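You operate a simulated robot arm through the tools that you are given. There is no shell and no other tool.

Carry out the task below with a simulated two-armed robot. There is one attempt and no reset: what you move stays moved.

Task
Pick up the 7 m black roll from the top of the sorting table with one hand, pass it to the other hand and put it on the top of the trial table. Set down upright: black roll.

Only the result counts: the job must be done as asked and must still hold three seconds after the hand-in. Knocking over, shifting, dropping, spilling or breaking anything else fails it.

Robot
Two 7-joint arms with two-finger parallel grippers on one trunk, on a base that moves. Base frame: it is fixed to the floor where the robot stands at the start and does not move with it; the origin is under the middle of the robot, x ahead of it, y to its left, z up. Lengths are in m, angles in degrees, forces in N, time in s.
The left shoulder is at the start at [0.018, 0.138, 1.201], the right one opposite. With the tool pointing down near the work surface each hand reaches from about 0.1 to 0.5 m from the robot's upright axis, wherever it stands, measured 20 degrees to its own side. Places, roughly: black roll [3.25, 2, 0.75]; top of the trial table [2.4, -0.6, 0.8]. Payload 1.57 kg a hand.
The tool frame of a hand sits at the grasp point between the pads (the TCP): z along the fingers, y along the line on which they close. The tips reach 0.03 m beyond it. Largest opening 0.08 m; finger width 0.017, thickness 0.012; the body of the gripper, 0.04 by 0.082 m, starts 0.08 m behind the TCP.
Orientation is that of the tool frame in the base frame, as a unit quaternion [w, x, y, z]. With the fingers straight down and closing along the base's y, the tool's x points along the base's -x, its y along +y and its z along -z.

Tools
- The arms move only by the tool play_rows. It takes "left_moves", "right_moves" or both (then of equal length, played together; a hand with none holds still); each is a list of rows, each a list of 7 numbers: the turn, a rotation vector about the tool's x, y, z in degrees, then the shift along the tool's x, y, z in m, then the opening, from 0 (shut) to 1 (fully open). In form: [[ax, ay, az, tx, ty, tz, grip], ...]. A call has 1 to 20 rows; each row shifts and turns the commanded pose from where the row before left it, along the tool's axes as they then stand. Each row takes 0.2 s and may step no farther than 0.05 m and 8.6 degrees from the row before; otherwise, or with a gripper value out of range, the whole call is refused. A pose out of reach is approached as far as the arm can. The call stops where the force on the tool passes 40 N (or 10 N more than at its start, if that is more) or the arm is blocked; 0.2 s more then pass. Each finger travels about 0.045 m/s and halts on what it meets, pressing with about 25 N; the grip force reading is that of the motor and also rises with nothing between the fingers. The clock runs only during rows and for 0.2 s after the last one: add rows that do not move to give the fingers time. It gives the time, the measured TCP pose, the force on the tool (base axes), the opening and the grip force at its end, in the units of the frame above (readings bear some noise), with the torque about the TCP (base axes, N m) and any sound that the robot's microphone picked up.
- Cameras (640 x 400 px; columns grow to the right, rows downward): "scene" is now at [0.194, -0.0177, 1.1047]; the picture's right is [-0.12, -0.99, 0.00], its down [-0.42, 0.05, -0.90] and it looks along [0.90, -0.11, -0.43] (base axes); focal length 214 px, centre (320, 200). "left" rides on the left gripper at [0.072, 0.007, -0.122] in its tool frame; the picture's right is [-0.09, 1.00, 0.00], its down [-0.84, -0.08, -0.54] and it looks along [-0.54, -0.05, 0.84] (tool axes); focal length 238 px, centre (320, 200). "right" rides on the right gripper at [0.072, -0.007, -0.122] in its tool frame; the picture's right is [0.09, 1.00, 0.00], its down [-0.84, 0.08, -0.54] and it looks along [-0.54, 0.05, 0.84] (tool axes); focal length 238 px, centre (320, 200). There is no depth. A picture from a camera that has moved, and an enlarged one, comes with that camera's place and axes in the base frame and with its lens. The place of the scene camera against the robot may be out by one fixed shift of up to 0.012 m in any direction.
- grab_frame(camera): a new picture of that camera. No time passes.
- lift_body(by): slides the trunk up (or, below 0, down) by that many m; the arms and the scene camera ride with it, the base frame stays. It gives what a move gives, with no picture.
- steer(legs): drives the robot by 1 to 6 legs, each [ahead, left, turn to the left] in m, m and degrees, along the robot's own axes; the way and the turn of a leg run together, so that a leg with both is an arc; at most 1.5 m and 180 degrees a leg. The arms and the cameras ride along, it lands a little off, and it stops where it bumps. It gives what a move gives.
- turn_head(pan, tilt): turns the head with the scene camera to pan (to the left, within 60 degrees either way) and tilt (down, from -29 to 69), counted from straight ahead of the robot. It gives what a move gives.
- zoom(camera, box): a new picture of the part [left, top, right, bottom] of that camera's present view, enlarged. No time passes.
- sign_off(): hands the job in; it is judged then, once.

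Nothing tells you exact positions but the pictures and the camera data. Unless the task says otherwise, let go and move clear before handing in.

The tools are called after "Emit:" as a command line: name --argument value ..., lists and objects as JSON in quotes. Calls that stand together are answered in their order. play_rows: Moves the arms, as the interface text tells. Its arguments: {"type":"object","properties":{"left_moves":{"type":"array"},"right_moves":{"type":"array"}},"required":[]} The other tools are called the same way: lift_body (by) moves the trunk up or down; steer (legs) drives the base; turn_head (pan, tilt) turns the head that bears the scene camera; grab_frame (camera) takes a picture; zoom (camera, box) takes an enlarged picture of a part of a camera's view; sign_off () hands the job in.

At the start:

```text
time: 0.0
left_eef_pos: [0.2544, 0.1101, 1.0795]
left_ee_rot: [-0.105, -0.002, 0.994, 0.009]
left_ft_force: [0.0, -0.3, -0.6]
left_torque: [0.0, 0.03, 0.01]
left_grip_width: 0.08
left_gripper_force: 0.1
right_eef_pos: [0.2424, -0.1566, 1.0581]
right_ee_rot: [-0.091, 0.004, 0.991, -0.099]
right_ft_force: [0.1, -0.3, -1.7]
right_torque: [-0.01, 0.01, -0.01]
right_grip_width: 0.0796
right_gripper_force: 0.0
trunk travel left (down, up): [-0.525, 0.715]
robot x, y, heading: [0.0011, 0.0, -0.3]
head pan, tilt (commanded): [-9.8, 25.1]
```

scene: 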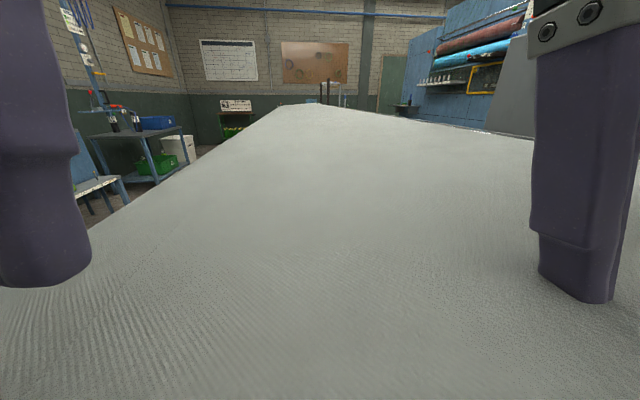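
right: 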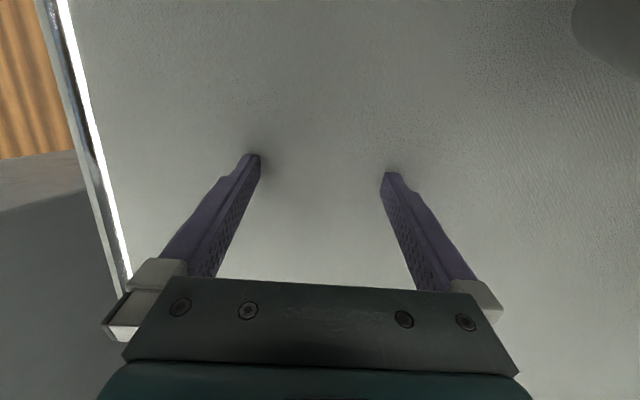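
left: 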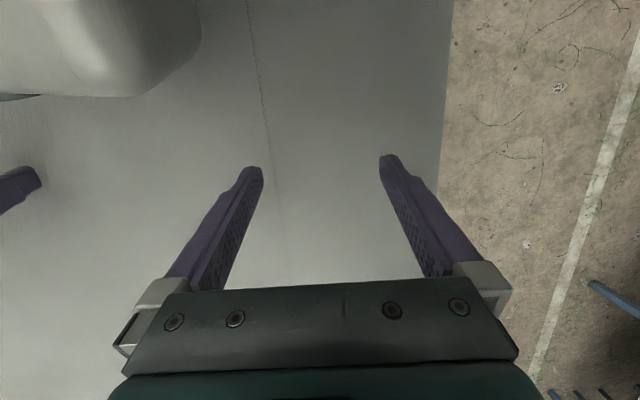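

I see a large grey table surface straight ahead under the arms and a blue bench with bottles and bins to the left in the distance. I'll look around with the head before driving anywhere.

Emit:
turn_head --pan 35 --tilt 15

Emit:
grab_frame --camera "scene"

Emit:
turn_head --pan 60 --tilt 40

Emit:
grab_frame --camera "scene"

Emit:
turn_head --pan -50 --tilt 25

Emit:
grab_frame --camera "scene"

Emit:
turn_head --pan 0 --tilt 69

Emit:
grab_frame --camera "scene"

```text
time: 1.1
left_eef_pos: [0.2698, 0.109, 1.081]
left_ee_rot: [-0.097, -0.002, 0.995, 0.011]
left_ft_force: [0.3, -1.1, 0.5]
left_torque: [-0.02, 0.0, 0.01]
left_grip_width: 0.08
left_gripper_force: 0.0
right_eef_pos: [0.2589, -0.1565, 1.0597]
right_ee_rot: [-0.083, 0.003, 0.991, -0.101]
right_ft_force: [0.3, -0.2, -1.0]
right_torque: [0.0, 0.0, 0.01]
right_grip_width: 0.0797
right_gripper_force: 0.0
trunk travel left (down, up): [-0.525, 0.715]
robot x, y, heading: [-0.0006, -0.0001, -0.0]
head pan, tilt (commanded): [35.0, 15.0]
```

```text
taken
camera scene: at [0.197, 0.0438, 1.1226], right [0.54, -0.84, 0.01], down [-0.2, -0.14, -0.97], along [0.82, 0.52, -0.24], focal length 214 px, centre (320, 200)
```

scene: 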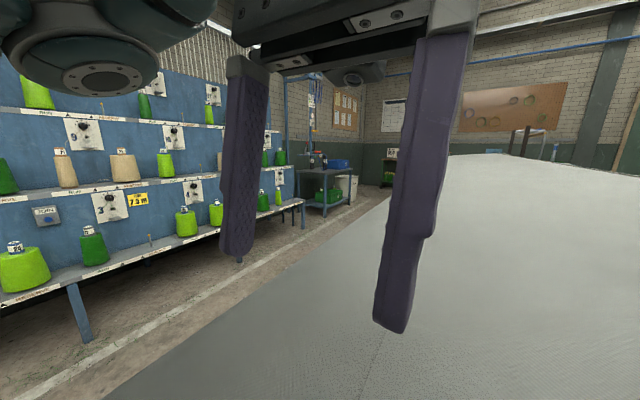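

```text
time: 2.0
left_eef_pos: [0.279, 0.1091, 1.0838]
left_ee_rot: [-0.091, -0.002, 0.996, 0.012]
left_ft_force: [-0.7, -0.1, 0.8]
left_torque: [-0.01, -0.03, -0.02]
left_grip_width: 0.08
left_gripper_force: 0.2
right_eef_pos: [0.2663, -0.1556, 1.0613]
right_ee_rot: [-0.077, 0.004, 0.992, -0.1]
right_ft_force: [-0.4, -0.5, -0.3]
right_torque: [-0.01, -0.01, 0.0]
right_grip_width: 0.08
right_gripper_force: 0.1
trunk travel left (down, up): [-0.525, 0.715]
robot x, y, heading: [-0.0002, 0.0034, 0.1]
head pan, tilt (commanded): [60.0, 40.0]
```

```text
taken
camera scene: at [0.1757, 0.0654, 1.0836], right [0.83, -0.56, 0.02], down [-0.34, -0.53, -0.78], along [0.45, 0.64, -0.63], focal length 214 px, centre (320, 200)
```

scene: 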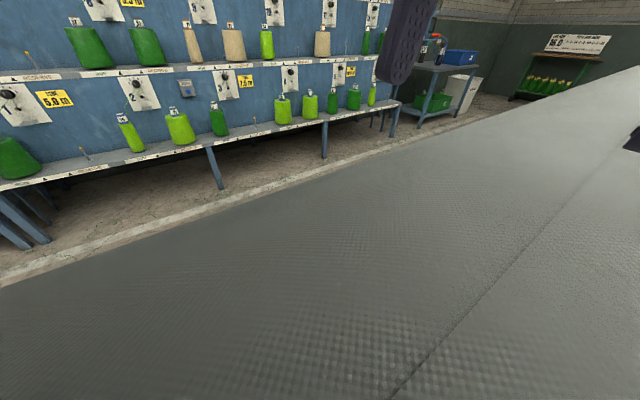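

```text
time: 3.9
left_eef_pos: [0.2543, 0.1081, 1.0779]
left_ee_rot: [-0.106, -0.003, 0.994, 0.012]
left_ft_force: [-0.3, -0.4, 1.4]
left_torque: [0.02, -0.03, 0.01]
left_grip_width: 0.0802
left_gripper_force: 0.1
right_eef_pos: [0.2414, -0.1571, 1.0575]
right_ee_rot: [-0.091, 0.003, 0.991, -0.1]
right_ft_force: [-0.2, -0.9, 1.6]
right_torque: [0.0, -0.03, -0.02]
right_grip_width: 0.0799
right_gripper_force: 0.1
trunk travel left (down, up): [-0.525, 0.715]
robot x, y, heading: [0.0017, 0.0015, -0.1]
head pan, tilt (commanded): [-50.0, 25.0]
```

```text
taken
camera scene: at [0.1944, -0.018, 1.1051], right [-0.12, -0.99, 0.0], down [-0.42, 0.05, -0.91], along [0.9, -0.11, -0.42], focal length 214 px, centre (320, 200)
```

scene: 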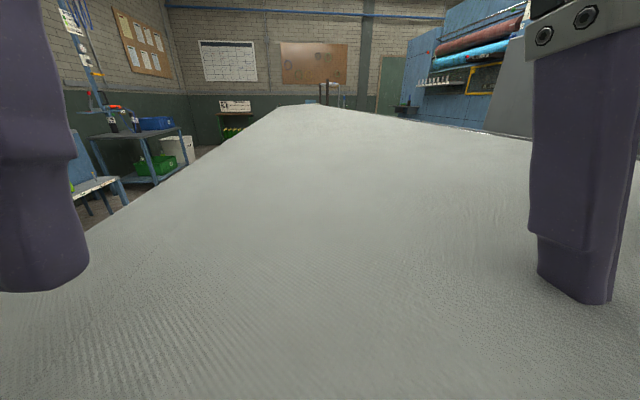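

```text
time: 5.1
left_eef_pos: [0.2574, 0.108, 1.0793]
left_ee_rot: [-0.104, -0.002, 0.995, 0.01]
left_ft_force: [0.3, 0.1, 0.1]
left_torque: [-0.05, -0.01, 0.0]
left_grip_width: 0.08
left_gripper_force: 0.0
right_eef_pos: [0.2457, -0.1574, 1.0574]
right_ee_rot: [-0.091, 0.003, 0.991, -0.1]
right_ft_force: [0.6, 0.2, 0.8]
right_torque: [-0.02, -0.05, 0.0]
right_grip_width: 0.08
right_gripper_force: 0.0
trunk travel left (down, up): [-0.525, 0.715]
robot x, y, heading: [0.0033, 0.0003, 0.1]
head pan, tilt (commanded): [0.0, 68.8]
```

```text
taken
camera scene: at [0.1621, -0.0071, 1.0457], right [-0.01, -1.0, 0.0], down [-0.93, 0.01, -0.36], along [0.36, 0.0, -0.93], focal length 214 px, centre (320, 200)
```

scene: 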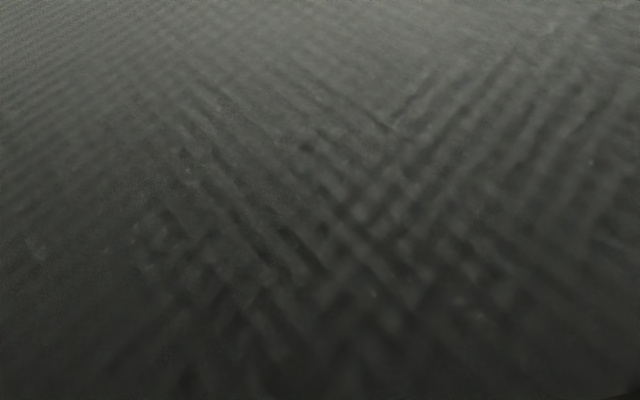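

The grey table in front runs far ahead; green cones on a blue rack are to the left, and the right side did not come fully into view. I'll turn the head right again and look straight ahead with less tilt.

Emit:
turn_head --pan -55 --tilt 20

Emit:
grab_frame --camera "scene"

Emit:
turn_head --pan -55 --tilt 20

Emit:
grab_frame --camera "scene"

Emit:
turn_head --pan 20 --tilt 10

Emit:
grab_frame --camera "scene"

```text
time: 6.3
left_eef_pos: [0.2536, 0.109, 1.0793]
left_ee_rot: [-0.106, -0.003, 0.994, 0.011]
left_ft_force: [-0.3, 1.0, -0.6]
left_torque: [0.0, 0.02, 0.0]
left_grip_width: 0.08
left_gripper_force: 0.0
right_eef_pos: [0.2398, -0.1566, 1.0579]
right_ee_rot: [-0.093, 0.002, 0.991, -0.101]
right_ft_force: [0.2, 0.0, -0.4]
right_torque: [0.0, -0.01, -0.01]
right_grip_width: 0.0797
right_gripper_force: 0.1
trunk travel left (down, up): [-0.525, 0.715]
robot x, y, heading: [-0.0009, -0.0015, 0.2]
head pan, tilt (commanded): [-55.0, 20.0]
```

```text
taken
camera scene: at [0.1937, -0.0235, 1.1129], right [-0.18, -0.98, 0.0], down [-0.34, 0.06, -0.94], along [0.92, -0.17, -0.34], focal length 214 px, centre (320, 200)
```

scene: 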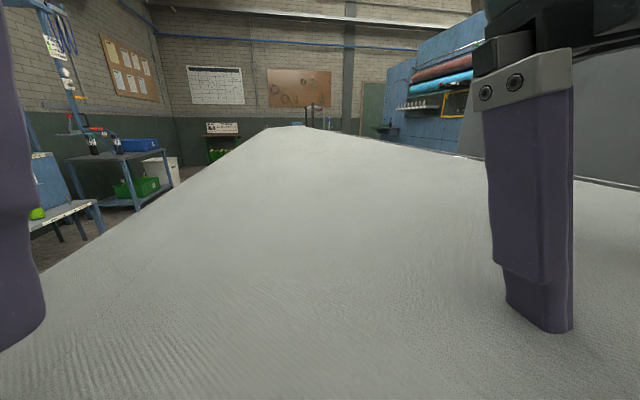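

```text
time: 6.9
left_eef_pos: [0.2504, 0.1086, 1.0784]
left_ee_rot: [-0.109, -0.003, 0.994, 0.011]
left_ft_force: [0.0, 0.3, -0.1]
left_torque: [-0.03, 0.0, 0.04]
left_grip_width: 0.08
left_gripper_force: 0.0
right_eef_pos: [0.2379, -0.1576, 1.0566]
right_ee_rot: [-0.094, 0.003, 0.99, -0.101]
right_ft_force: [0.0, 0.1, 0.0]
right_torque: [-0.02, -0.06, 0.03]
right_grip_width: 0.08
right_gripper_force: 0.0
trunk travel left (down, up): [-0.525, 0.715]
robot x, y, heading: [0.0013, 0.0011, -0.2]
head pan, tilt (commanded): [-55.0, 20.0]
```

```text
taken
camera scene: at [0.1888, -0.0339, 1.1128], right [-0.29, -0.96, 0.0], down [-0.33, 0.1, -0.94], along [0.9, -0.28, -0.35], focal length 214 px, centre (320, 200)
```

scene: 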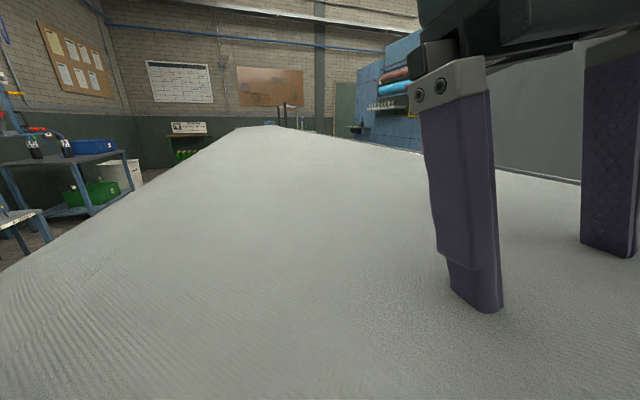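

```text
time: 8.4
left_eef_pos: [0.266, 0.109, 1.0808]
left_ee_rot: [-0.1, -0.002, 0.995, 0.012]
left_ft_force: [-0.3, 0.2, 0.6]
left_torque: [-0.02, 0.0, 0.03]
left_grip_width: 0.0799
left_gripper_force: 0.1
right_eef_pos: [0.2525, -0.1569, 1.0589]
right_ee_rot: [-0.086, 0.004, 0.991, -0.101]
right_ft_force: [-0.3, -0.2, 0.3]
right_torque: [0.02, 0.02, 0.02]
right_grip_width: 0.0801
right_gripper_force: 0.1
trunk travel left (down, up): [-0.525, 0.715]
robot x, y, heading: [-0.0027, 0.0013, 0.1]
head pan, tilt (commanded): [20.0, 10.0]
```

```text
taken
camera scene: at [0.2023, 0.022, 1.1304], right [0.31, -0.95, 0.0], down [-0.15, -0.05, -0.99], along [0.94, 0.3, -0.16], focal length 214 px, centre (320, 200)
```

scene: 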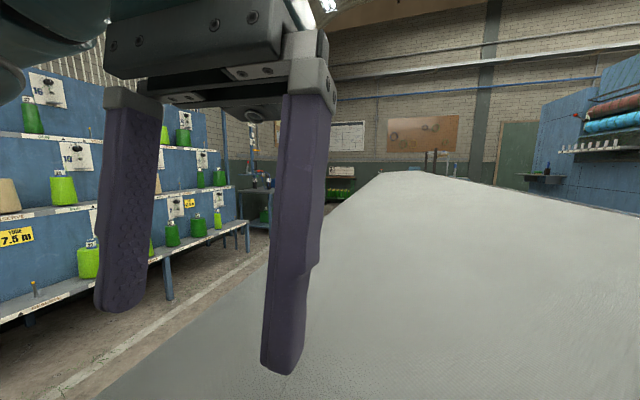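

The blue bench to the left-front (about 33° left) fits the given spot of the black roll; the long grey surface ahead fits the trial table. I'll zoom in on both.

Emit:
zoom --camera "scene" --box '[220, 130, 320, 230]'

Emit:
zoom --camera "scene" --box '[320, 120, 520, 240]'

Emit:
turn_head --pan 40 --tilt 15

Emit:
zoom --camera "scene" --box '[240, 100, 440, 230]'

```text
4.00 times, centred on (270, 180) of scene
camera zoom: at [0.2023, 0.022, 1.1304], right [0.31, -0.95, 0.0], down [-0.15, -0.05, -0.99], along [0.94, 0.3, -0.16], focal length 858 px, centre (520, 280)
```

zoom: 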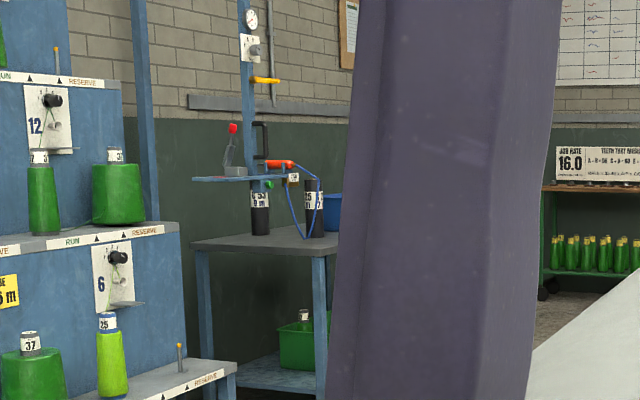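

```text
3.20 times, centred on (420, 180) of scene
camera zoom: at [0.2023, 0.022, 1.1304], right [0.31, -0.95, 0.0], down [-0.15, -0.05, -0.99], along [0.94, 0.3, -0.16], focal length 686 px, centre (0, 264)
```

zoom: 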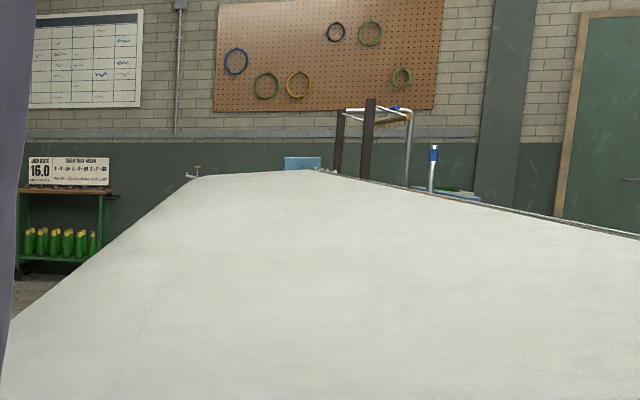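

```text
time: 9.2
left_eef_pos: [0.2722, 0.11, 1.0822]
left_ee_rot: [-0.095, -0.002, 0.995, 0.011]
left_ft_force: [0.0, 0.5, 1.0]
left_torque: [0.02, -0.02, -0.03]
left_grip_width: 0.0801
left_gripper_force: 0.1
right_eef_pos: [0.26, -0.1565, 1.0597]
right_ee_rot: [-0.081, 0.004, 0.992, -0.1]
right_ft_force: [0.7, 0.1, 0.6]
right_torque: [0.01, 0.0, -0.03]
right_grip_width: 0.0797
right_gripper_force: 0.0
trunk travel left (down, up): [-0.525, 0.715]
robot x, y, heading: [0.0029, -0.004, -0.2]
head pan, tilt (commanded): [40.0, 15.0]
```

```text
3.08 times, centred on (340, 165) of scene
camera zoom: at [0.1961, 0.0492, 1.1227], right [0.59, -0.81, 0.01], down [-0.19, -0.15, -0.97], along [0.78, 0.57, -0.24], focal length 660 px, centre (258, 308)
```

zoom: 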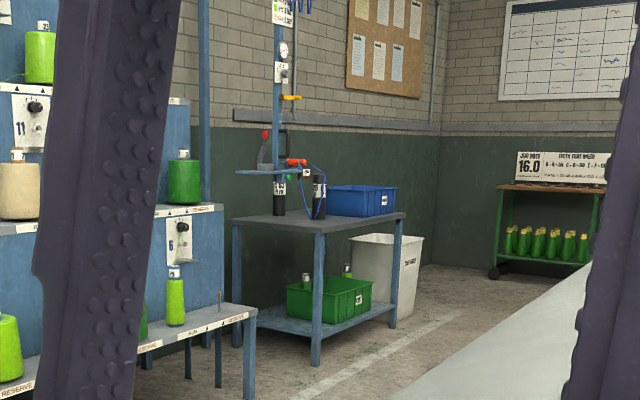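

Two black rolls stand on the blue bench, on either side of a hanging tool, beside a blue bin. I need to know where the grey table's edges are before I drive, so I'll check the wrist cameras with their poses.

Emit:
grab_frame --camera "right"

Emit:
grab_frame --camera "left"

Emit:
turn_head --pan -60 --tilt 0

Emit:
turn_head --pan -60 --tilt 10

Emit:
turn_head --pan -60 --tilt 30

Emit:
grab_frame --camera "scene"

```text
taken
camera right: at [0.2082, -0.1377, 1.1908], right [-0.1, 0.98, -0.18], down [0.91, 0.16, 0.37], along [0.4, -0.13, -0.91], focal length 238 px, centre (320, 200)
```

right: 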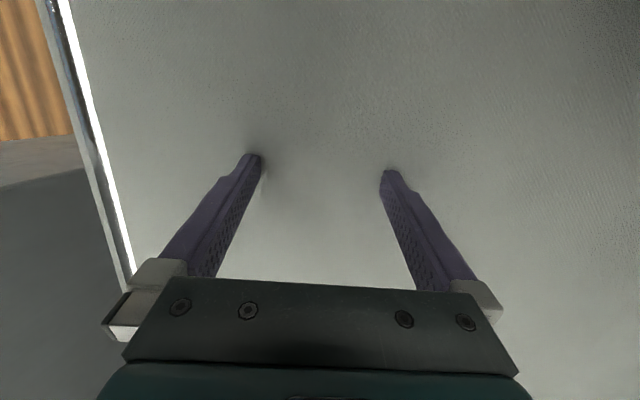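

```text
taken
camera left: at [0.2252, 0.1148, 1.2154], right [0.09, 1.0, 0.01], down [0.92, -0.08, 0.37], along [0.37, -0.03, -0.93], focal length 238 px, centre (320, 200)
```

left: 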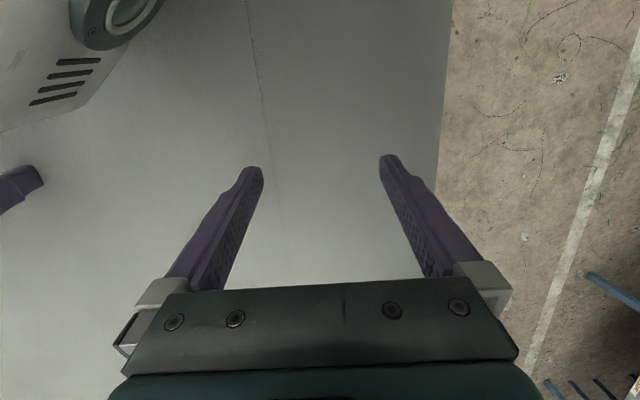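

```text
time: 11.0
left_eef_pos: [0.2533, 0.1076, 1.079]
left_ee_rot: [-0.106, -0.002, 0.994, 0.011]
left_ft_force: [0.3, 0.0, 0.3]
left_torque: [-0.01, 0.0, -0.01]
left_grip_width: 0.0799
left_gripper_force: 0.0
right_eef_pos: [0.2402, -0.1581, 1.0576]
right_ee_rot: [-0.094, 0.003, 0.99, -0.101]
right_ft_force: [-0.2, 0.1, -0.2]
right_torque: [0.0, 0.01, -0.01]
right_grip_width: 0.0798
right_gripper_force: 0.1
trunk travel left (down, up): [-0.525, 0.715]
robot x, y, heading: [-0.0014, 0.0013, -0.0]
head pan, tilt (commanded): [-60.0, 0.0]
```

```text
time: 11.7
left_eef_pos: [0.2519, 0.1082, 1.0774]
left_ee_rot: [-0.108, -0.002, 0.994, 0.009]
left_ft_force: [-0.3, 0.6, 0.5]
left_torque: [0.01, 0.0, 0.01]
left_grip_width: 0.0799
left_gripper_force: 0.0
right_eef_pos: [0.2392, -0.1585, 1.0565]
right_ee_rot: [-0.093, 0.003, 0.99, -0.101]
right_ft_force: [-0.5, -0.3, 0.3]
right_torque: [0.04, -0.03, -0.01]
right_grip_width: 0.0801
right_gripper_force: 0.1
trunk travel left (down, up): [-0.525, 0.715]
robot x, y, heading: [-0.0002, 0.002, -0.0]
head pan, tilt (commanded): [-60.0, 10.0]
```

```text
time: 12.5
left_eef_pos: [0.2482, 0.1086, 1.0774]
left_ee_rot: [-0.109, -0.003, 0.994, 0.011]
left_ft_force: [0.0, 0.0, -0.9]
left_torque: [0.01, 0.02, -0.01]
left_grip_width: 0.0801
left_gripper_force: 0.1
right_eef_pos: [0.2364, -0.1586, 1.0565]
right_ee_rot: [-0.095, 0.003, 0.99, -0.101]
right_ft_force: [-0.7, -1.1, 0.0]
right_torque: [0.01, -0.03, 0.03]
right_grip_width: 0.0801
right_gripper_force: 0.1
trunk travel left (down, up): [-0.525, 0.715]
robot x, y, heading: [-0.0004, 0.0006, 0.0]
head pan, tilt (commanded): [-60.0, 30.0]
```

```text
taken
camera scene: at [0.1786, -0.0474, 1.0965], right [-0.44, -0.9, 0.0], down [-0.45, 0.22, -0.86], along [0.77, -0.38, -0.51], focal length 214 px, centre (320, 200)
```

scene: 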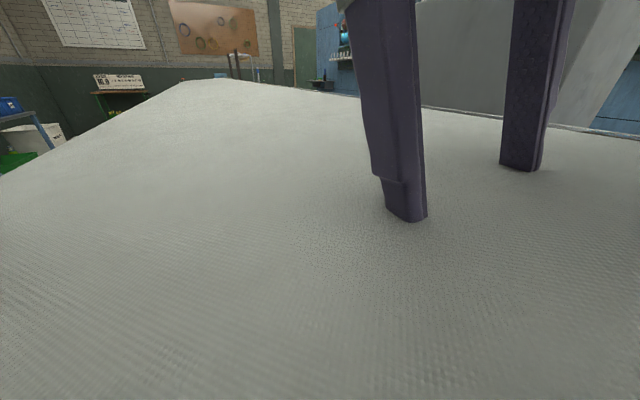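

The grey surface seems to lie close under the hands, so driving now could drag the fingers over it. I'll raise the trunk for clearance and a better overview.

Emit:
lift_body --by 0.4

Emit:
turn_head --pan 0 --tilt 30

Emit:
grab_frame --camera "scene"

Emit:
grab_frame --camera "left"

Emit:
grab_frame --camera "right"

Emit:
turn_head --pan 0 --tilt 69

Emit:
grab_frame --camera "scene"

```text
time: 16.4
left_eef_pos: [0.2557, 0.1089, 1.4282]
left_ee_rot: [-0.105, -0.003, 0.994, 0.011]
left_ft_force: [-0.9, -0.5, 0.9]
left_torque: [-0.04, 0.01, 0.0]
left_grip_width: 0.08
left_gripper_force: 0.1
right_eef_pos: [0.2429, -0.1573, 1.4073]
right_ee_rot: [-0.093, 0.002, 0.991, -0.1]
right_ft_force: [-0.5, 0.9, 0.0]
right_torque: [0.02, 0.04, 0.02]
right_grip_width: 0.0802
right_gripper_force: 0.1
trunk travel left (down, up): [-0.925, 0.315]
robot x, y, heading: [0.0017, -0.0003, 0.1]
head pan, tilt (commanded): [-60.0, 30.0]
```

```text
time: 17.6
left_eef_pos: [0.255, 0.1095, 1.4282]
left_ee_rot: [-0.105, -0.002, 0.994, 0.011]
left_ft_force: [0.7, 0.4, 0.1]
left_torque: [-0.01, 0.01, -0.01]
left_grip_width: 0.0801
left_gripper_force: 0.0
right_eef_pos: [0.2431, -0.1573, 1.4068]
right_ee_rot: [-0.092, 0.003, 0.991, -0.1]
right_ft_force: [0.5, -0.1, 0.5]
right_torque: [-0.02, 0.01, 0.0]
right_grip_width: 0.0799
right_gripper_force: 0.1
trunk travel left (down, up): [-0.925, 0.315]
robot x, y, heading: [-0.0017, -0.0012, -0.1]
head pan, tilt (commanded): [0.0, 30.0]
```

```text
taken
camera scene: at [0.1946, -0.0065, 1.446], right [0.0, -1.0, 0.0], down [-0.5, 0.0, -0.87], along [0.87, 0.0, -0.5], focal length 214 px, centre (320, 200)
```

scene: 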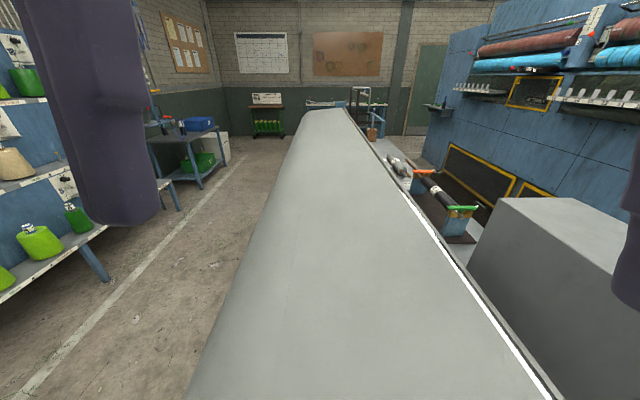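

```text
taken
camera left: at [0.2105, 0.1145, 1.5622], right [0.09, 1.0, 0.0], down [0.93, -0.08, 0.35], along [0.35, -0.03, -0.94], focal length 238 px, centre (320, 200)
```

left: 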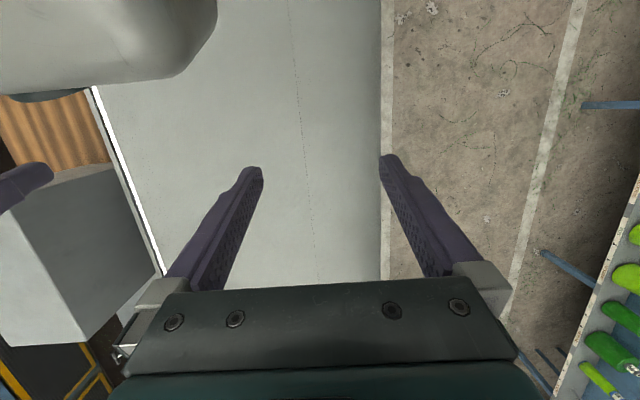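

```text
taken
camera right: at [0.1931, -0.138, 1.5379], right [-0.1, 0.98, -0.18], down [0.92, 0.16, 0.35], along [0.38, -0.13, -0.92], focal length 238 px, centre (320, 200)
```

right: 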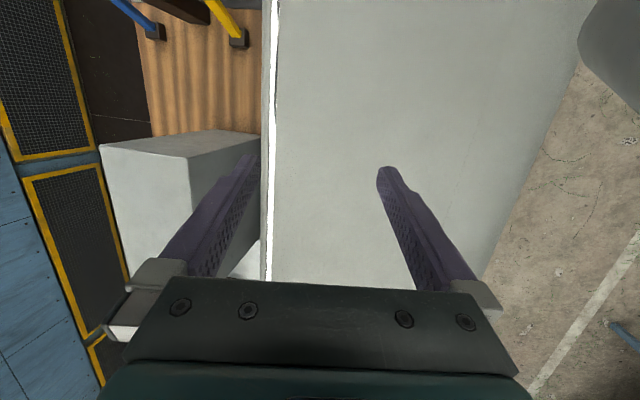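

```text
time: 18.7
left_eef_pos: [0.2561, 0.109, 1.4278]
left_ee_rot: [-0.105, -0.002, 0.994, 0.011]
left_ft_force: [-0.5, 0.1, 0.2]
left_torque: [0.01, 0.0, 0.03]
left_grip_width: 0.0801
left_gripper_force: 0.0
right_eef_pos: [0.2428, -0.1567, 1.4056]
right_ee_rot: [-0.092, 0.003, 0.991, -0.1]
right_ft_force: [0.9, -0.4, -0.1]
right_torque: [0.0, -0.01, -0.01]
right_grip_width: 0.0802
right_gripper_force: 0.0
trunk travel left (down, up): [-0.925, 0.315]
robot x, y, heading: [0.0027, -0.0019, -0.0]
head pan, tilt (commanded): [0.0, 68.8]
```

```text
taken
camera scene: at [0.1602, -0.0065, 1.3946], right [0.0, -1.0, 0.0], down [-0.93, 0.0, -0.36], along [0.36, 0.0, -0.93], focal length 214 px, centre (320, 200)
```

scene: 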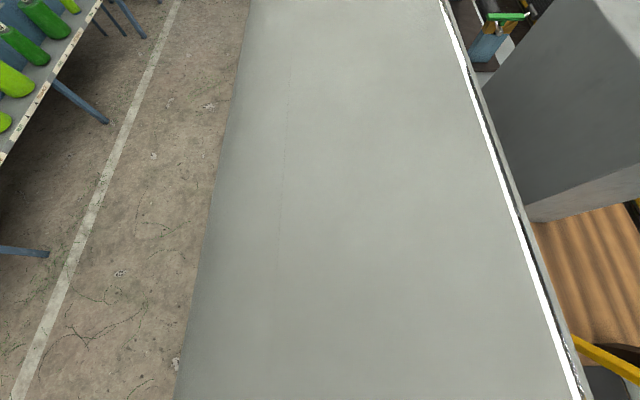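

Now I see the grey body is a long machine casing running away from the robot. The trial table should appear near pixel (376,149) of the tilt-30 view, so I'll zoom there and onto the blue bench.

Emit:
turn_head --pan 0 --tilt 25

Emit:
zoom --camera "scene" --box '[300, 90, 500, 215]'

Emit:
zoom --camera "scene" --box '[140, 100, 260, 200]'

Emit:
turn_head --pan -60 --tilt 30

Emit:
turn_head --pan -60 --tilt 40

Emit:
turn_head --pan -60 --tilt 35

Emit:
grab_frame --camera "scene"

```text
time: 19.8
left_eef_pos: [0.2549, 0.1086, 1.4284]
left_ee_rot: [-0.106, -0.002, 0.994, 0.011]
left_ft_force: [0.2, 0.2, 0.1]
left_torque: [0.03, -0.02, 0.02]
left_grip_width: 0.08
left_gripper_force: 0.1
right_eef_pos: [0.2428, -0.1567, 1.4059]
right_ee_rot: [-0.092, 0.003, 0.991, -0.1]
right_ft_force: [-0.2, 0.2, -0.3]
right_torque: [0.01, -0.02, 0.0]
right_grip_width: 0.08
right_gripper_force: 0.0
trunk travel left (down, up): [-0.925, 0.315]
robot x, y, heading: [0.0001, -0.0005, 0.1]
head pan, tilt (commanded): [0.0, 25.0]
```

```text
3.20 times, centred on (400, 152) of scene
camera zoom: at [0.1963, -0.0065, 1.4539], right [0.0, -1.0, 0.0], down [-0.42, 0.0, -0.91], along [0.91, 0.0, -0.42], focal length 686 px, centre (64, 352)
```

zoom: 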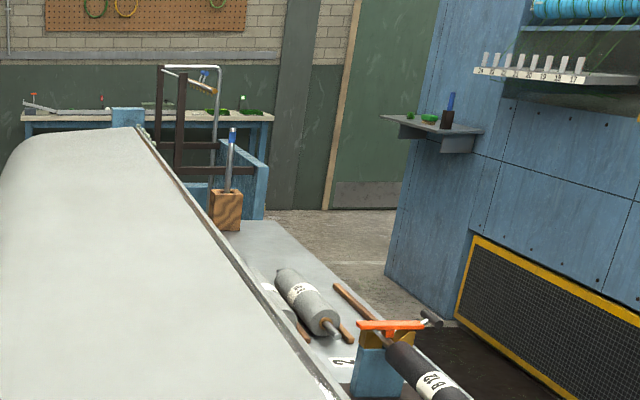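

```text
4.00 times, centred on (200, 150) of scene
camera zoom: at [0.1963, -0.0065, 1.4539], right [0.0, -1.0, 0.0], down [-0.42, 0.0, -0.91], along [0.91, 0.0, -0.42], focal length 858 px, centre (800, 400)
```

zoom: 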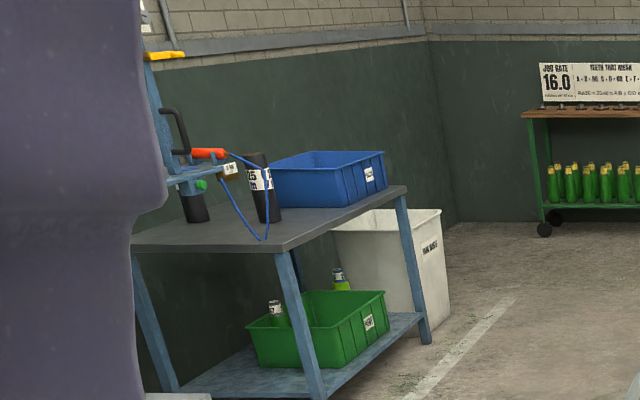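

```text
time: 21.1
left_eef_pos: [0.2558, 0.1088, 1.4269]
left_ee_rot: [-0.105, -0.002, 0.994, 0.011]
left_ft_force: [0.7, -0.9, -0.2]
left_torque: [0.04, -0.02, 0.01]
left_grip_width: 0.08
left_gripper_force: 0.1
right_eef_pos: [0.2425, -0.1571, 1.4063]
right_ee_rot: [-0.091, 0.003, 0.991, -0.1]
right_ft_force: [0.3, 0.2, -0.2]
right_torque: [-0.01, -0.04, 0.01]
right_grip_width: 0.0799
right_gripper_force: 0.1
trunk travel left (down, up): [-0.925, 0.315]
robot x, y, heading: [-0.0002, 0.0005, -0.0]
head pan, tilt (commanded): [-60.0, 30.0]
```

```text
time: 21.8
left_eef_pos: [0.2553, 0.1098, 1.4281]
left_ee_rot: [-0.105, -0.002, 0.994, 0.012]
left_ft_force: [0.1, -0.2, 1.2]
left_torque: [0.01, -0.03, 0.02]
left_grip_width: 0.0803
left_gripper_force: 0.0
right_eef_pos: [0.2422, -0.1563, 1.4058]
right_ee_rot: [-0.092, 0.003, 0.991, -0.1]
right_ft_force: [0.3, 0.1, 0.5]
right_torque: [0.01, -0.01, 0.01]
right_grip_width: 0.0799
right_gripper_force: 0.0
trunk travel left (down, up): [-0.925, 0.315]
robot x, y, heading: [-0.0024, -0.0005, 0.1]
head pan, tilt (commanded): [-60.0, 40.0]
```

```text
time: 22.5
left_eef_pos: [0.2557, 0.1095, 1.4288]
left_ee_rot: [-0.105, -0.003, 0.994, 0.011]
left_ft_force: [0.2, 0.3, 0.5]
left_torque: [-0.01, 0.0, 0.01]
left_grip_width: 0.0801
left_gripper_force: 0.0
right_eef_pos: [0.2421, -0.1565, 1.4066]
right_ee_rot: [-0.092, 0.003, 0.991, -0.1]
right_ft_force: [0.8, -0.7, -0.9]
right_torque: [0.01, -0.01, 0.02]
right_grip_width: 0.08
right_gripper_force: 0.0
trunk travel left (down, up): [-0.925, 0.315]
robot x, y, heading: [0.0009, 0.0043, 0.2]
head pan, tilt (commanded): [-60.0, 35.0]
```

```text
taken
camera scene: at [0.1482, -0.0827, 1.4382], right [-0.87, -0.5, 0.0], down [-0.29, 0.5, -0.82], along [0.41, -0.71, -0.57], focal length 214 px, centre (320, 200)
```

scene: 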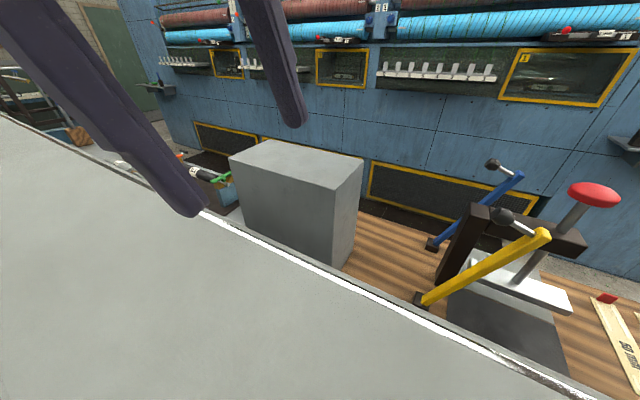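

The trial table is the grey top at roughly (2.3, -0.65) just right of the long casing, with a grey roll, pencils and a wooden block on it; the sorting table is the blue bench with two black rolls. I'll look steeply down to both sides to see what surrounds my own base.

Emit:
turn_head --pan -60 --tilt 69

Emit:
grab_frame --camera "scene"

Emit:
turn_head --pan 60 --tilt 69

Emit:
turn_head --pan 60 --tilt 65

Emit:
grab_frame --camera "scene"

Emit:
turn_head --pan 60 --tilt 20

Emit:
grab_frame --camera "scene"

```text
time: 23.5
left_eef_pos: [0.2556, 0.1099, 1.428]
left_ee_rot: [-0.105, -0.003, 0.994, 0.011]
left_ft_force: [0.1, 0.1, -0.2]
left_torque: [-0.03, 0.0, 0.01]
left_grip_width: 0.0802
left_gripper_force: 0.0
right_eef_pos: [0.2421, -0.1562, 1.4055]
right_ee_rot: [-0.092, 0.003, 0.991, -0.1]
right_ft_force: [-0.5, -0.1, -0.6]
right_torque: [-0.02, 0.01, 0.0]
right_grip_width: 0.0802
right_gripper_force: 0.1
trunk travel left (down, up): [-0.925, 0.315]
robot x, y, heading: [0.0024, -0.002, 0.2]
head pan, tilt (commanded): [-60.0, 68.8]
```

```text
taken
camera scene: at [0.1322, -0.0549, 1.3946], right [-0.87, -0.5, 0.0], down [-0.47, 0.81, -0.36], along [0.18, -0.31, -0.93], focal length 214 px, centre (320, 200)
```

scene: 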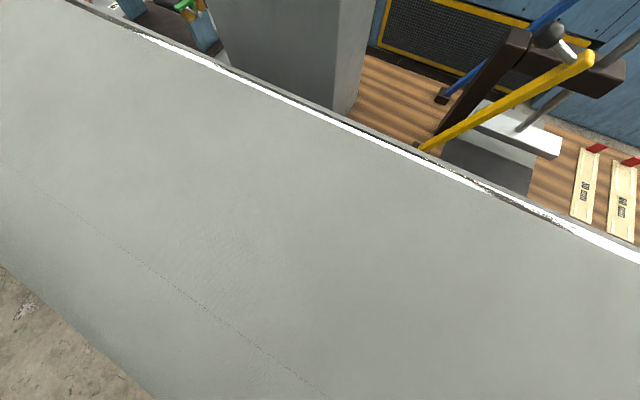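

```text
time: 25.5
left_eef_pos: [0.256, 0.109, 1.427]
left_ee_rot: [-0.106, -0.002, 0.994, 0.011]
left_ft_force: [0.9, -0.3, 0.6]
left_torque: [0.03, 0.0, -0.01]
left_grip_width: 0.08
left_gripper_force: 0.0
right_eef_pos: [0.2434, -0.1568, 1.4071]
right_ee_rot: [-0.092, 0.003, 0.991, -0.1]
right_ft_force: [-0.3, 0.3, -0.4]
right_torque: [0.02, 0.05, -0.01]
right_grip_width: 0.08
right_gripper_force: 0.0
trunk travel left (down, up): [-0.925, 0.315]
robot x, y, heading: [0.0005, -0.0008, 0.2]
head pan, tilt (commanded): [60.0, 68.8]
```

```text
time: 26.1
left_eef_pos: [0.256, 0.1092, 1.4276]
left_ee_rot: [-0.106, -0.002, 0.994, 0.011]
left_ft_force: [0.1, 0.8, 1.1]
left_torque: [0.01, 0.0, -0.02]
left_grip_width: 0.0803
left_gripper_force: 0.0
right_eef_pos: [0.2428, -0.1571, 1.4065]
right_ee_rot: [-0.093, 0.003, 0.991, -0.101]
right_ft_force: [-0.2, -0.7, 0.1]
right_torque: [-0.02, 0.01, 0.01]
right_grip_width: 0.0801
right_gripper_force: 0.0
trunk travel left (down, up): [-0.925, 0.315]
robot x, y, heading: [-0.0003, -0.0045, -0.1]
head pan, tilt (commanded): [60.0, 65.0]
```

```text
taken
camera scene: at [0.1345, 0.0461, 1.3983], right [0.87, -0.5, 0.0], down [-0.45, -0.79, -0.42], along [0.21, 0.37, -0.91], focal length 214 px, centre (320, 200)
```

scene: 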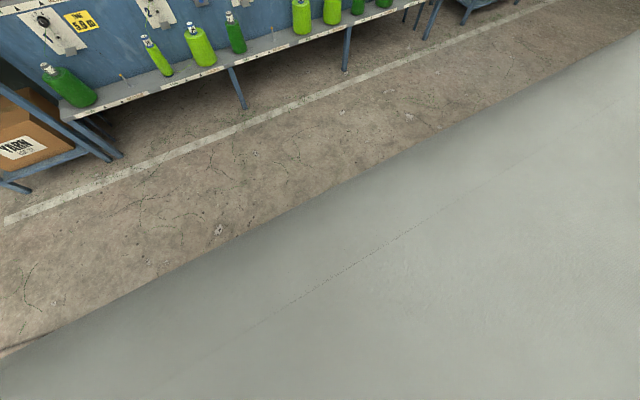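

```text
time: 27.2
left_eef_pos: [0.2557, 0.1082, 1.4277]
left_ee_rot: [-0.106, -0.002, 0.994, 0.01]
left_ft_force: [0.0, 0.0, -0.3]
left_torque: [-0.03, -0.02, 0.01]
left_grip_width: 0.08
left_gripper_force: 0.1
right_eef_pos: [0.2436, -0.1572, 1.4065]
right_ee_rot: [-0.093, 0.003, 0.991, -0.1]
right_ft_force: [0.3, -0.9, 0.7]
right_torque: [-0.05, -0.01, -0.02]
right_grip_width: 0.08
right_gripper_force: 0.1
trunk travel left (down, up): [-0.925, 0.315]
robot x, y, heading: [0.0014, 0.0018, -0.0]
head pan, tilt (commanded): [60.0, 20.0]
```

```text
taken
camera scene: at [0.1507, 0.0742, 1.462], right [0.87, -0.5, 0.0], down [-0.17, -0.3, -0.94], along [0.47, 0.81, -0.34], focal length 214 px, centre (320, 200)
```

scene: 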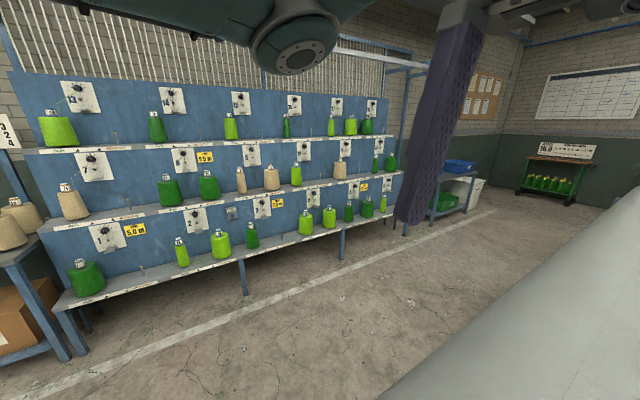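

My base visually stands within the long casing, while the free aisle (floor) lies to my left between the casing and the cone rack. I'll try a small drive to the left to see if it moves freely.

Emit:
steer --legs '[[0, 0.15, 0]]'

Emit:
grab_frame --camera "left"

```text
time: 28.6
left_eef_pos: [0.2563, 0.2559, 1.4278]
left_ee_rot: [-0.106, -0.003, 0.994, 0.011]
left_ft_force: [-0.5, 0.2, 0.2]
left_torque: [-0.01, -0.02, 0.01]
left_grip_width: 0.08
left_gripper_force: 0.1
right_eef_pos: [0.2425, -0.009, 1.4071]
right_ee_rot: [-0.091, 0.003, 0.991, -0.1]
right_ft_force: [-0.8, -0.5, 0.3]
right_torque: [-0.03, -0.01, 0.0]
right_grip_width: 0.08
right_gripper_force: 0.0
trunk travel left (down, up): [-0.925, 0.315]
robot x, y, heading: [0.004, 0.1502, 0.2]
head pan, tilt (commanded): [60.0, 20.0]
```

```text
taken
camera left: at [0.2103, 0.2624, 1.5623], right [0.09, 1.0, 0.0], down [0.93, -0.08, 0.35], along [0.35, -0.03, -0.94], focal length 238 px, centre (320, 200)
```

left: 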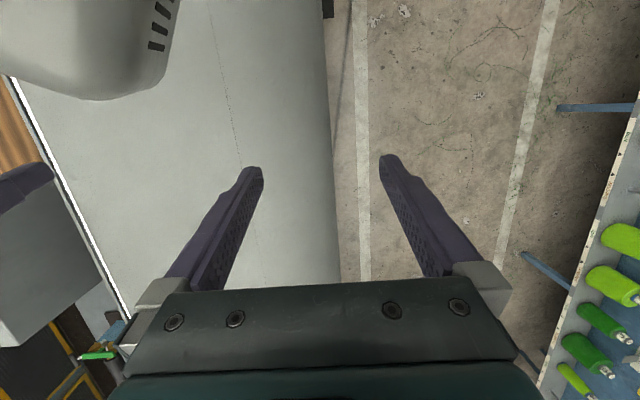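

The base drives freely. The free aisle is about y 0.3 to 1.6, so I'll move to the middle of it and ahead, then look at the blue bench.

Emit:
steer --legs '[[0, 0.8, 0], [1.4, 0, 0]]'

Emit:
turn_head --pan 45 --tilt 30

Emit:
grab_frame --camera "scene"

Emit:
turn_head --pan -45 --tilt 30

Emit:
turn_head --pan -45 --tilt 25

Emit:
grab_frame --camera "scene"

```text
time: 39.5
left_eef_pos: [1.6597, 1.0581, 1.4278]
left_ee_rot: [-0.105, -0.002, 0.994, 0.011]
left_ft_force: [-0.3, 0.6, -0.8]
left_torque: [-0.02, 0.01, 0.03]
left_grip_width: 0.08
left_gripper_force: 0.1
right_eef_pos: [1.6477, 0.7911, 1.4055]
right_ee_rot: [-0.093, 0.004, 0.991, -0.1]
right_ft_force: [-0.6, -0.7, 0.1]
right_torque: [-0.02, 0.02, 0.0]
right_grip_width: 0.0799
right_gripper_force: 0.0
trunk travel left (down, up): [-0.925, 0.315]
robot x, y, heading: [1.4014, 0.9504, 0.1]
head pan, tilt (commanded): [60.0, 20.0]
```

```text
time: 40.3
left_eef_pos: [1.6614, 1.0586, 1.4282]
left_ee_rot: [-0.106, -0.001, 0.994, 0.01]
left_ft_force: [-0.3, 0.4, -0.2]
left_torque: [-0.01, 0.0, 0.0]
left_grip_width: 0.08
left_gripper_force: 0.0
right_eef_pos: [1.6471, 0.7916, 1.4055]
right_ee_rot: [-0.093, 0.004, 0.991, -0.101]
right_ft_force: [-0.2, -0.7, 0.0]
right_torque: [0.02, 0.01, 0.01]
right_grip_width: 0.0801
right_gripper_force: 0.1
trunk travel left (down, up): [-0.925, 0.315]
robot x, y, heading: [1.4022, 0.9499, 0.1]
head pan, tilt (commanded): [45.0, 30.0]
```

```text
taken
camera scene: at [1.5732, 1.0061, 1.446], right [0.71, -0.71, 0.0], down [-0.35, -0.35, -0.87], along [0.61, 0.61, -0.5], focal length 214 px, centre (320, 200)
```

scene: 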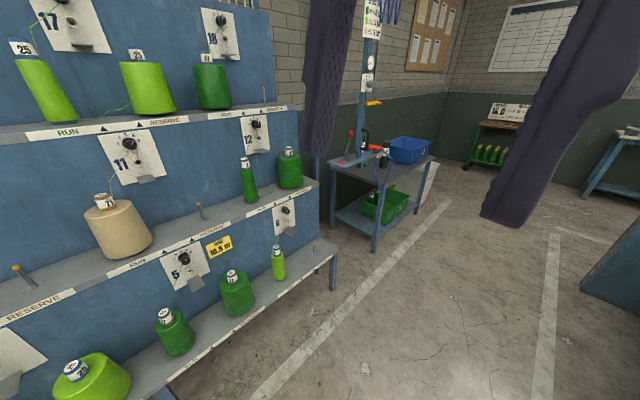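

```text
time: 41.9
left_eef_pos: [1.6608, 1.0574, 1.4275]
left_ee_rot: [-0.105, -0.002, 0.994, 0.01]
left_ft_force: [0.0, -0.1, -1.0]
left_torque: [0.03, 0.01, -0.03]
left_grip_width: 0.0799
left_gripper_force: 0.1
right_eef_pos: [1.6478, 0.7912, 1.406]
right_ee_rot: [-0.092, 0.004, 0.991, -0.099]
right_ft_force: [0.1, -0.3, -0.3]
right_torque: [0.0, -0.01, -0.04]
right_grip_width: 0.0801
right_gripper_force: 0.1
trunk travel left (down, up): [-0.925, 0.315]
robot x, y, heading: [1.4033, 0.9491, -0.2]
head pan, tilt (commanded): [-45.0, 30.0]
```

```text
time: 42.6
left_eef_pos: [1.6599, 1.0576, 1.429]
left_ee_rot: [-0.105, -0.003, 0.994, 0.012]
left_ft_force: [-0.5, 0.5, -0.1]
left_torque: [0.04, -0.04, 0.0]
left_grip_width: 0.0798
left_gripper_force: 0.0
right_eef_pos: [1.6475, 0.791, 1.4064]
right_ee_rot: [-0.093, 0.004, 0.991, -0.101]
right_ft_force: [-0.4, -0.2, 0.3]
right_torque: [0.0, 0.01, -0.03]
right_grip_width: 0.0799
right_gripper_force: 0.0
trunk travel left (down, up): [-0.925, 0.315]
robot x, y, heading: [1.4061, 0.9489, -0.2]
head pan, tilt (commanded): [-45.0, 25.0]
```

```text
taken
camera scene: at [1.5744, 0.8769, 1.4539], right [-0.71, -0.71, 0.0], down [-0.3, 0.3, -0.91], along [0.64, -0.64, -0.42], focal length 214 px, centre (320, 200)
```

scene: 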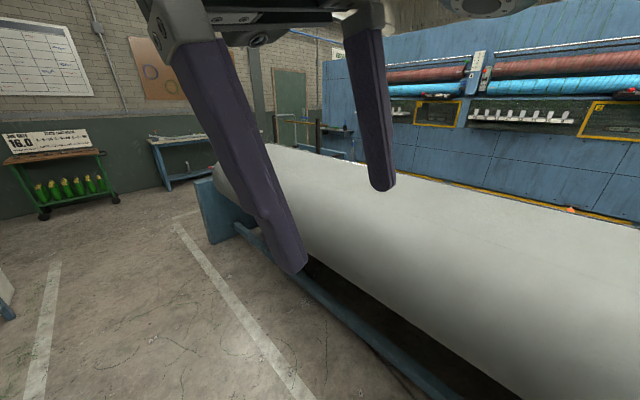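

The grey body is a big drum on a blue frame that ends further ahead; the blue bench with rolls is at front-left. I'll zoom in on the rolls to read labels.

Emit:
turn_head --pan 35 --tilt 25

Emit:
turn_head --pan 35 --tilt 25

Emit:
grab_frame --camera "scene"

Emit:
zoom --camera "scene" --box '[300, 110, 400, 190]'

```text
time: 44.1
left_eef_pos: [1.6614, 1.0581, 1.4274]
left_ee_rot: [-0.106, -0.003, 0.994, 0.011]
left_ft_force: [0.2, 0.8, -0.5]
left_torque: [0.0, 0.0, 0.0]
left_grip_width: 0.0799
left_gripper_force: 0.0
right_eef_pos: [1.6476, 0.7917, 1.4063]
right_ee_rot: [-0.093, 0.004, 0.991, -0.1]
right_ft_force: [0.4, 0.7, 0.1]
right_torque: [0.05, 0.01, 0.0]
right_grip_width: 0.08
right_gripper_force: 0.1
trunk travel left (down, up): [-0.925, 0.315]
robot x, y, heading: [1.4029, 0.9509, 0.0]
head pan, tilt (commanded): [35.0, 25.0]
```

```text
time: 44.7
left_eef_pos: [1.66, 1.0563, 1.4281]
left_ee_rot: [-0.105, -0.002, 0.994, 0.011]
left_ft_force: [0.6, -0.3, -0.1]
left_torque: [0.0, -0.02, -0.02]
left_grip_width: 0.0802
left_gripper_force: 0.0
right_eef_pos: [1.6475, 0.7917, 1.4057]
right_ee_rot: [-0.092, 0.004, 0.991, -0.1]
right_ft_force: [-0.6, -0.4, -0.2]
right_torque: [0.0, 0.01, 0.02]
right_grip_width: 0.0802
right_gripper_force: 0.0
trunk travel left (down, up): [-0.925, 0.315]
robot x, y, heading: [1.4034, 0.9457, 0.0]
head pan, tilt (commanded): [35.0, 25.0]
```

```text
taken
camera scene: at [1.5847, 0.9949, 1.454], right [0.57, -0.82, 0.0], down [-0.35, -0.24, -0.91], along [0.74, 0.52, -0.42], focal length 214 px, centre (320, 200)
```

scene: 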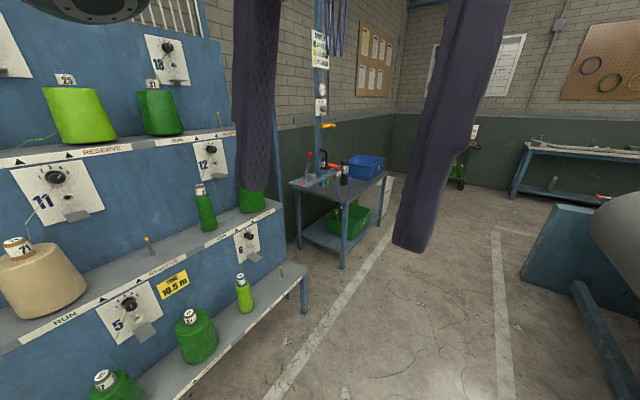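

```text
5.00 times, centred on (350, 150) of scene
camera zoom: at [1.5847, 0.9949, 1.454], right [0.57, -0.82, 0.0], down [-0.35, -0.24, -0.91], along [0.74, 0.52, -0.42], focal length 1072 px, centre (170, 450)
```

zoom: 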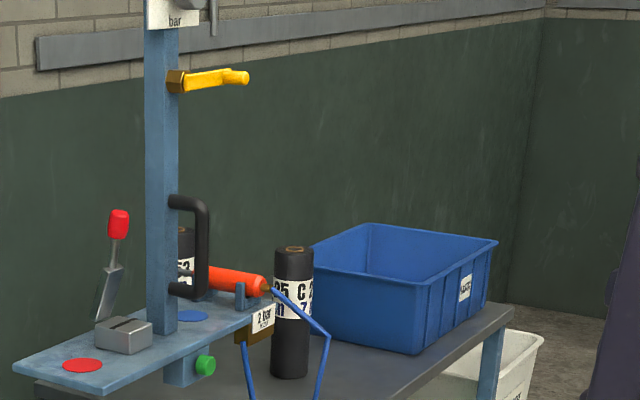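

A splicing station post with a shelf and a hose partly hides the rolls. I'll drive further forward along the aisle and turn left to face the bench.

Emit:
steer --legs '[[1.3, -0.1, 0], [0, 0, 45]]'

Emit:
turn_head --pan 0 --tilt 30

Emit:
grab_frame --camera "scene"

Emit:
zoom --camera "scene" --box '[220, 100, 420, 225]'

```text
time: 53.4
left_eef_pos: [2.8106, 1.1125, 1.4283]
left_ee_rot: [-0.102, -0.388, 0.915, -0.031]
left_ft_force: [-0.2, -0.3, 0.3]
left_torque: [-0.01, 0.0, 0.0]
left_grip_width: 0.0801
left_gripper_force: 0.1
right_eef_pos: [2.9936, 0.9177, 1.4073]
right_ee_rot: [-0.047, -0.382, 0.914, -0.129]
right_ft_force: [-0.4, -0.1, -0.2]
right_torque: [0.05, 0.03, 0.0]
right_grip_width: 0.0803
right_gripper_force: 0.2
trunk travel left (down, up): [-0.925, 0.315]
robot x, y, heading: [2.7112, 0.8531, 45.6]
head pan, tilt (commanded): [35.0, 25.0]
```

```text
time: 54.4
left_eef_pos: [2.8102, 1.1133, 1.4277]
left_ee_rot: [-0.101, -0.388, 0.915, -0.03]
left_ft_force: [-0.3, -0.1, 0.3]
left_torque: [-0.01, -0.04, -0.02]
left_grip_width: 0.0801
left_gripper_force: 0.1
right_eef_pos: [2.9919, 0.9176, 1.4058]
right_ee_rot: [-0.046, -0.381, 0.914, -0.129]
right_ft_force: [-0.2, 0.6, 0.6]
right_torque: [-0.01, 0.01, -0.02]
right_grip_width: 0.0801
right_gripper_force: 0.1
trunk travel left (down, up): [-0.925, 0.315]
robot x, y, heading: [2.7078, 0.8505, 45.8]
head pan, tilt (commanded): [0.0, 30.0]
```

```text
taken
camera scene: at [2.8476, 0.9828, 1.446], right [0.72, -0.7, 0.0], down [-0.35, -0.36, -0.87], along [0.6, 0.62, -0.5], focal length 214 px, centre (320, 200)
```

scene: 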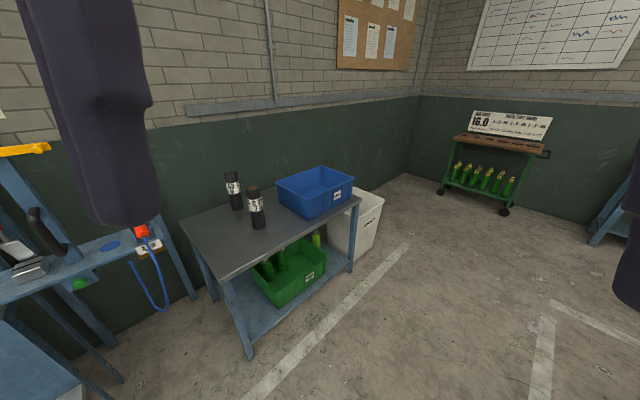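

```text
3.20 times, centred on (320, 162) of scene
camera zoom: at [2.8476, 0.9828, 1.446], right [0.72, -0.7, 0.0], down [-0.35, -0.36, -0.87], along [0.6, 0.62, -0.5], focal length 686 px, centre (320, 320)
```

zoom: 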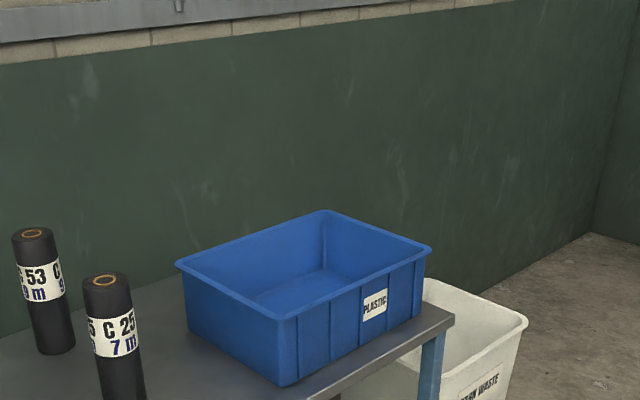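

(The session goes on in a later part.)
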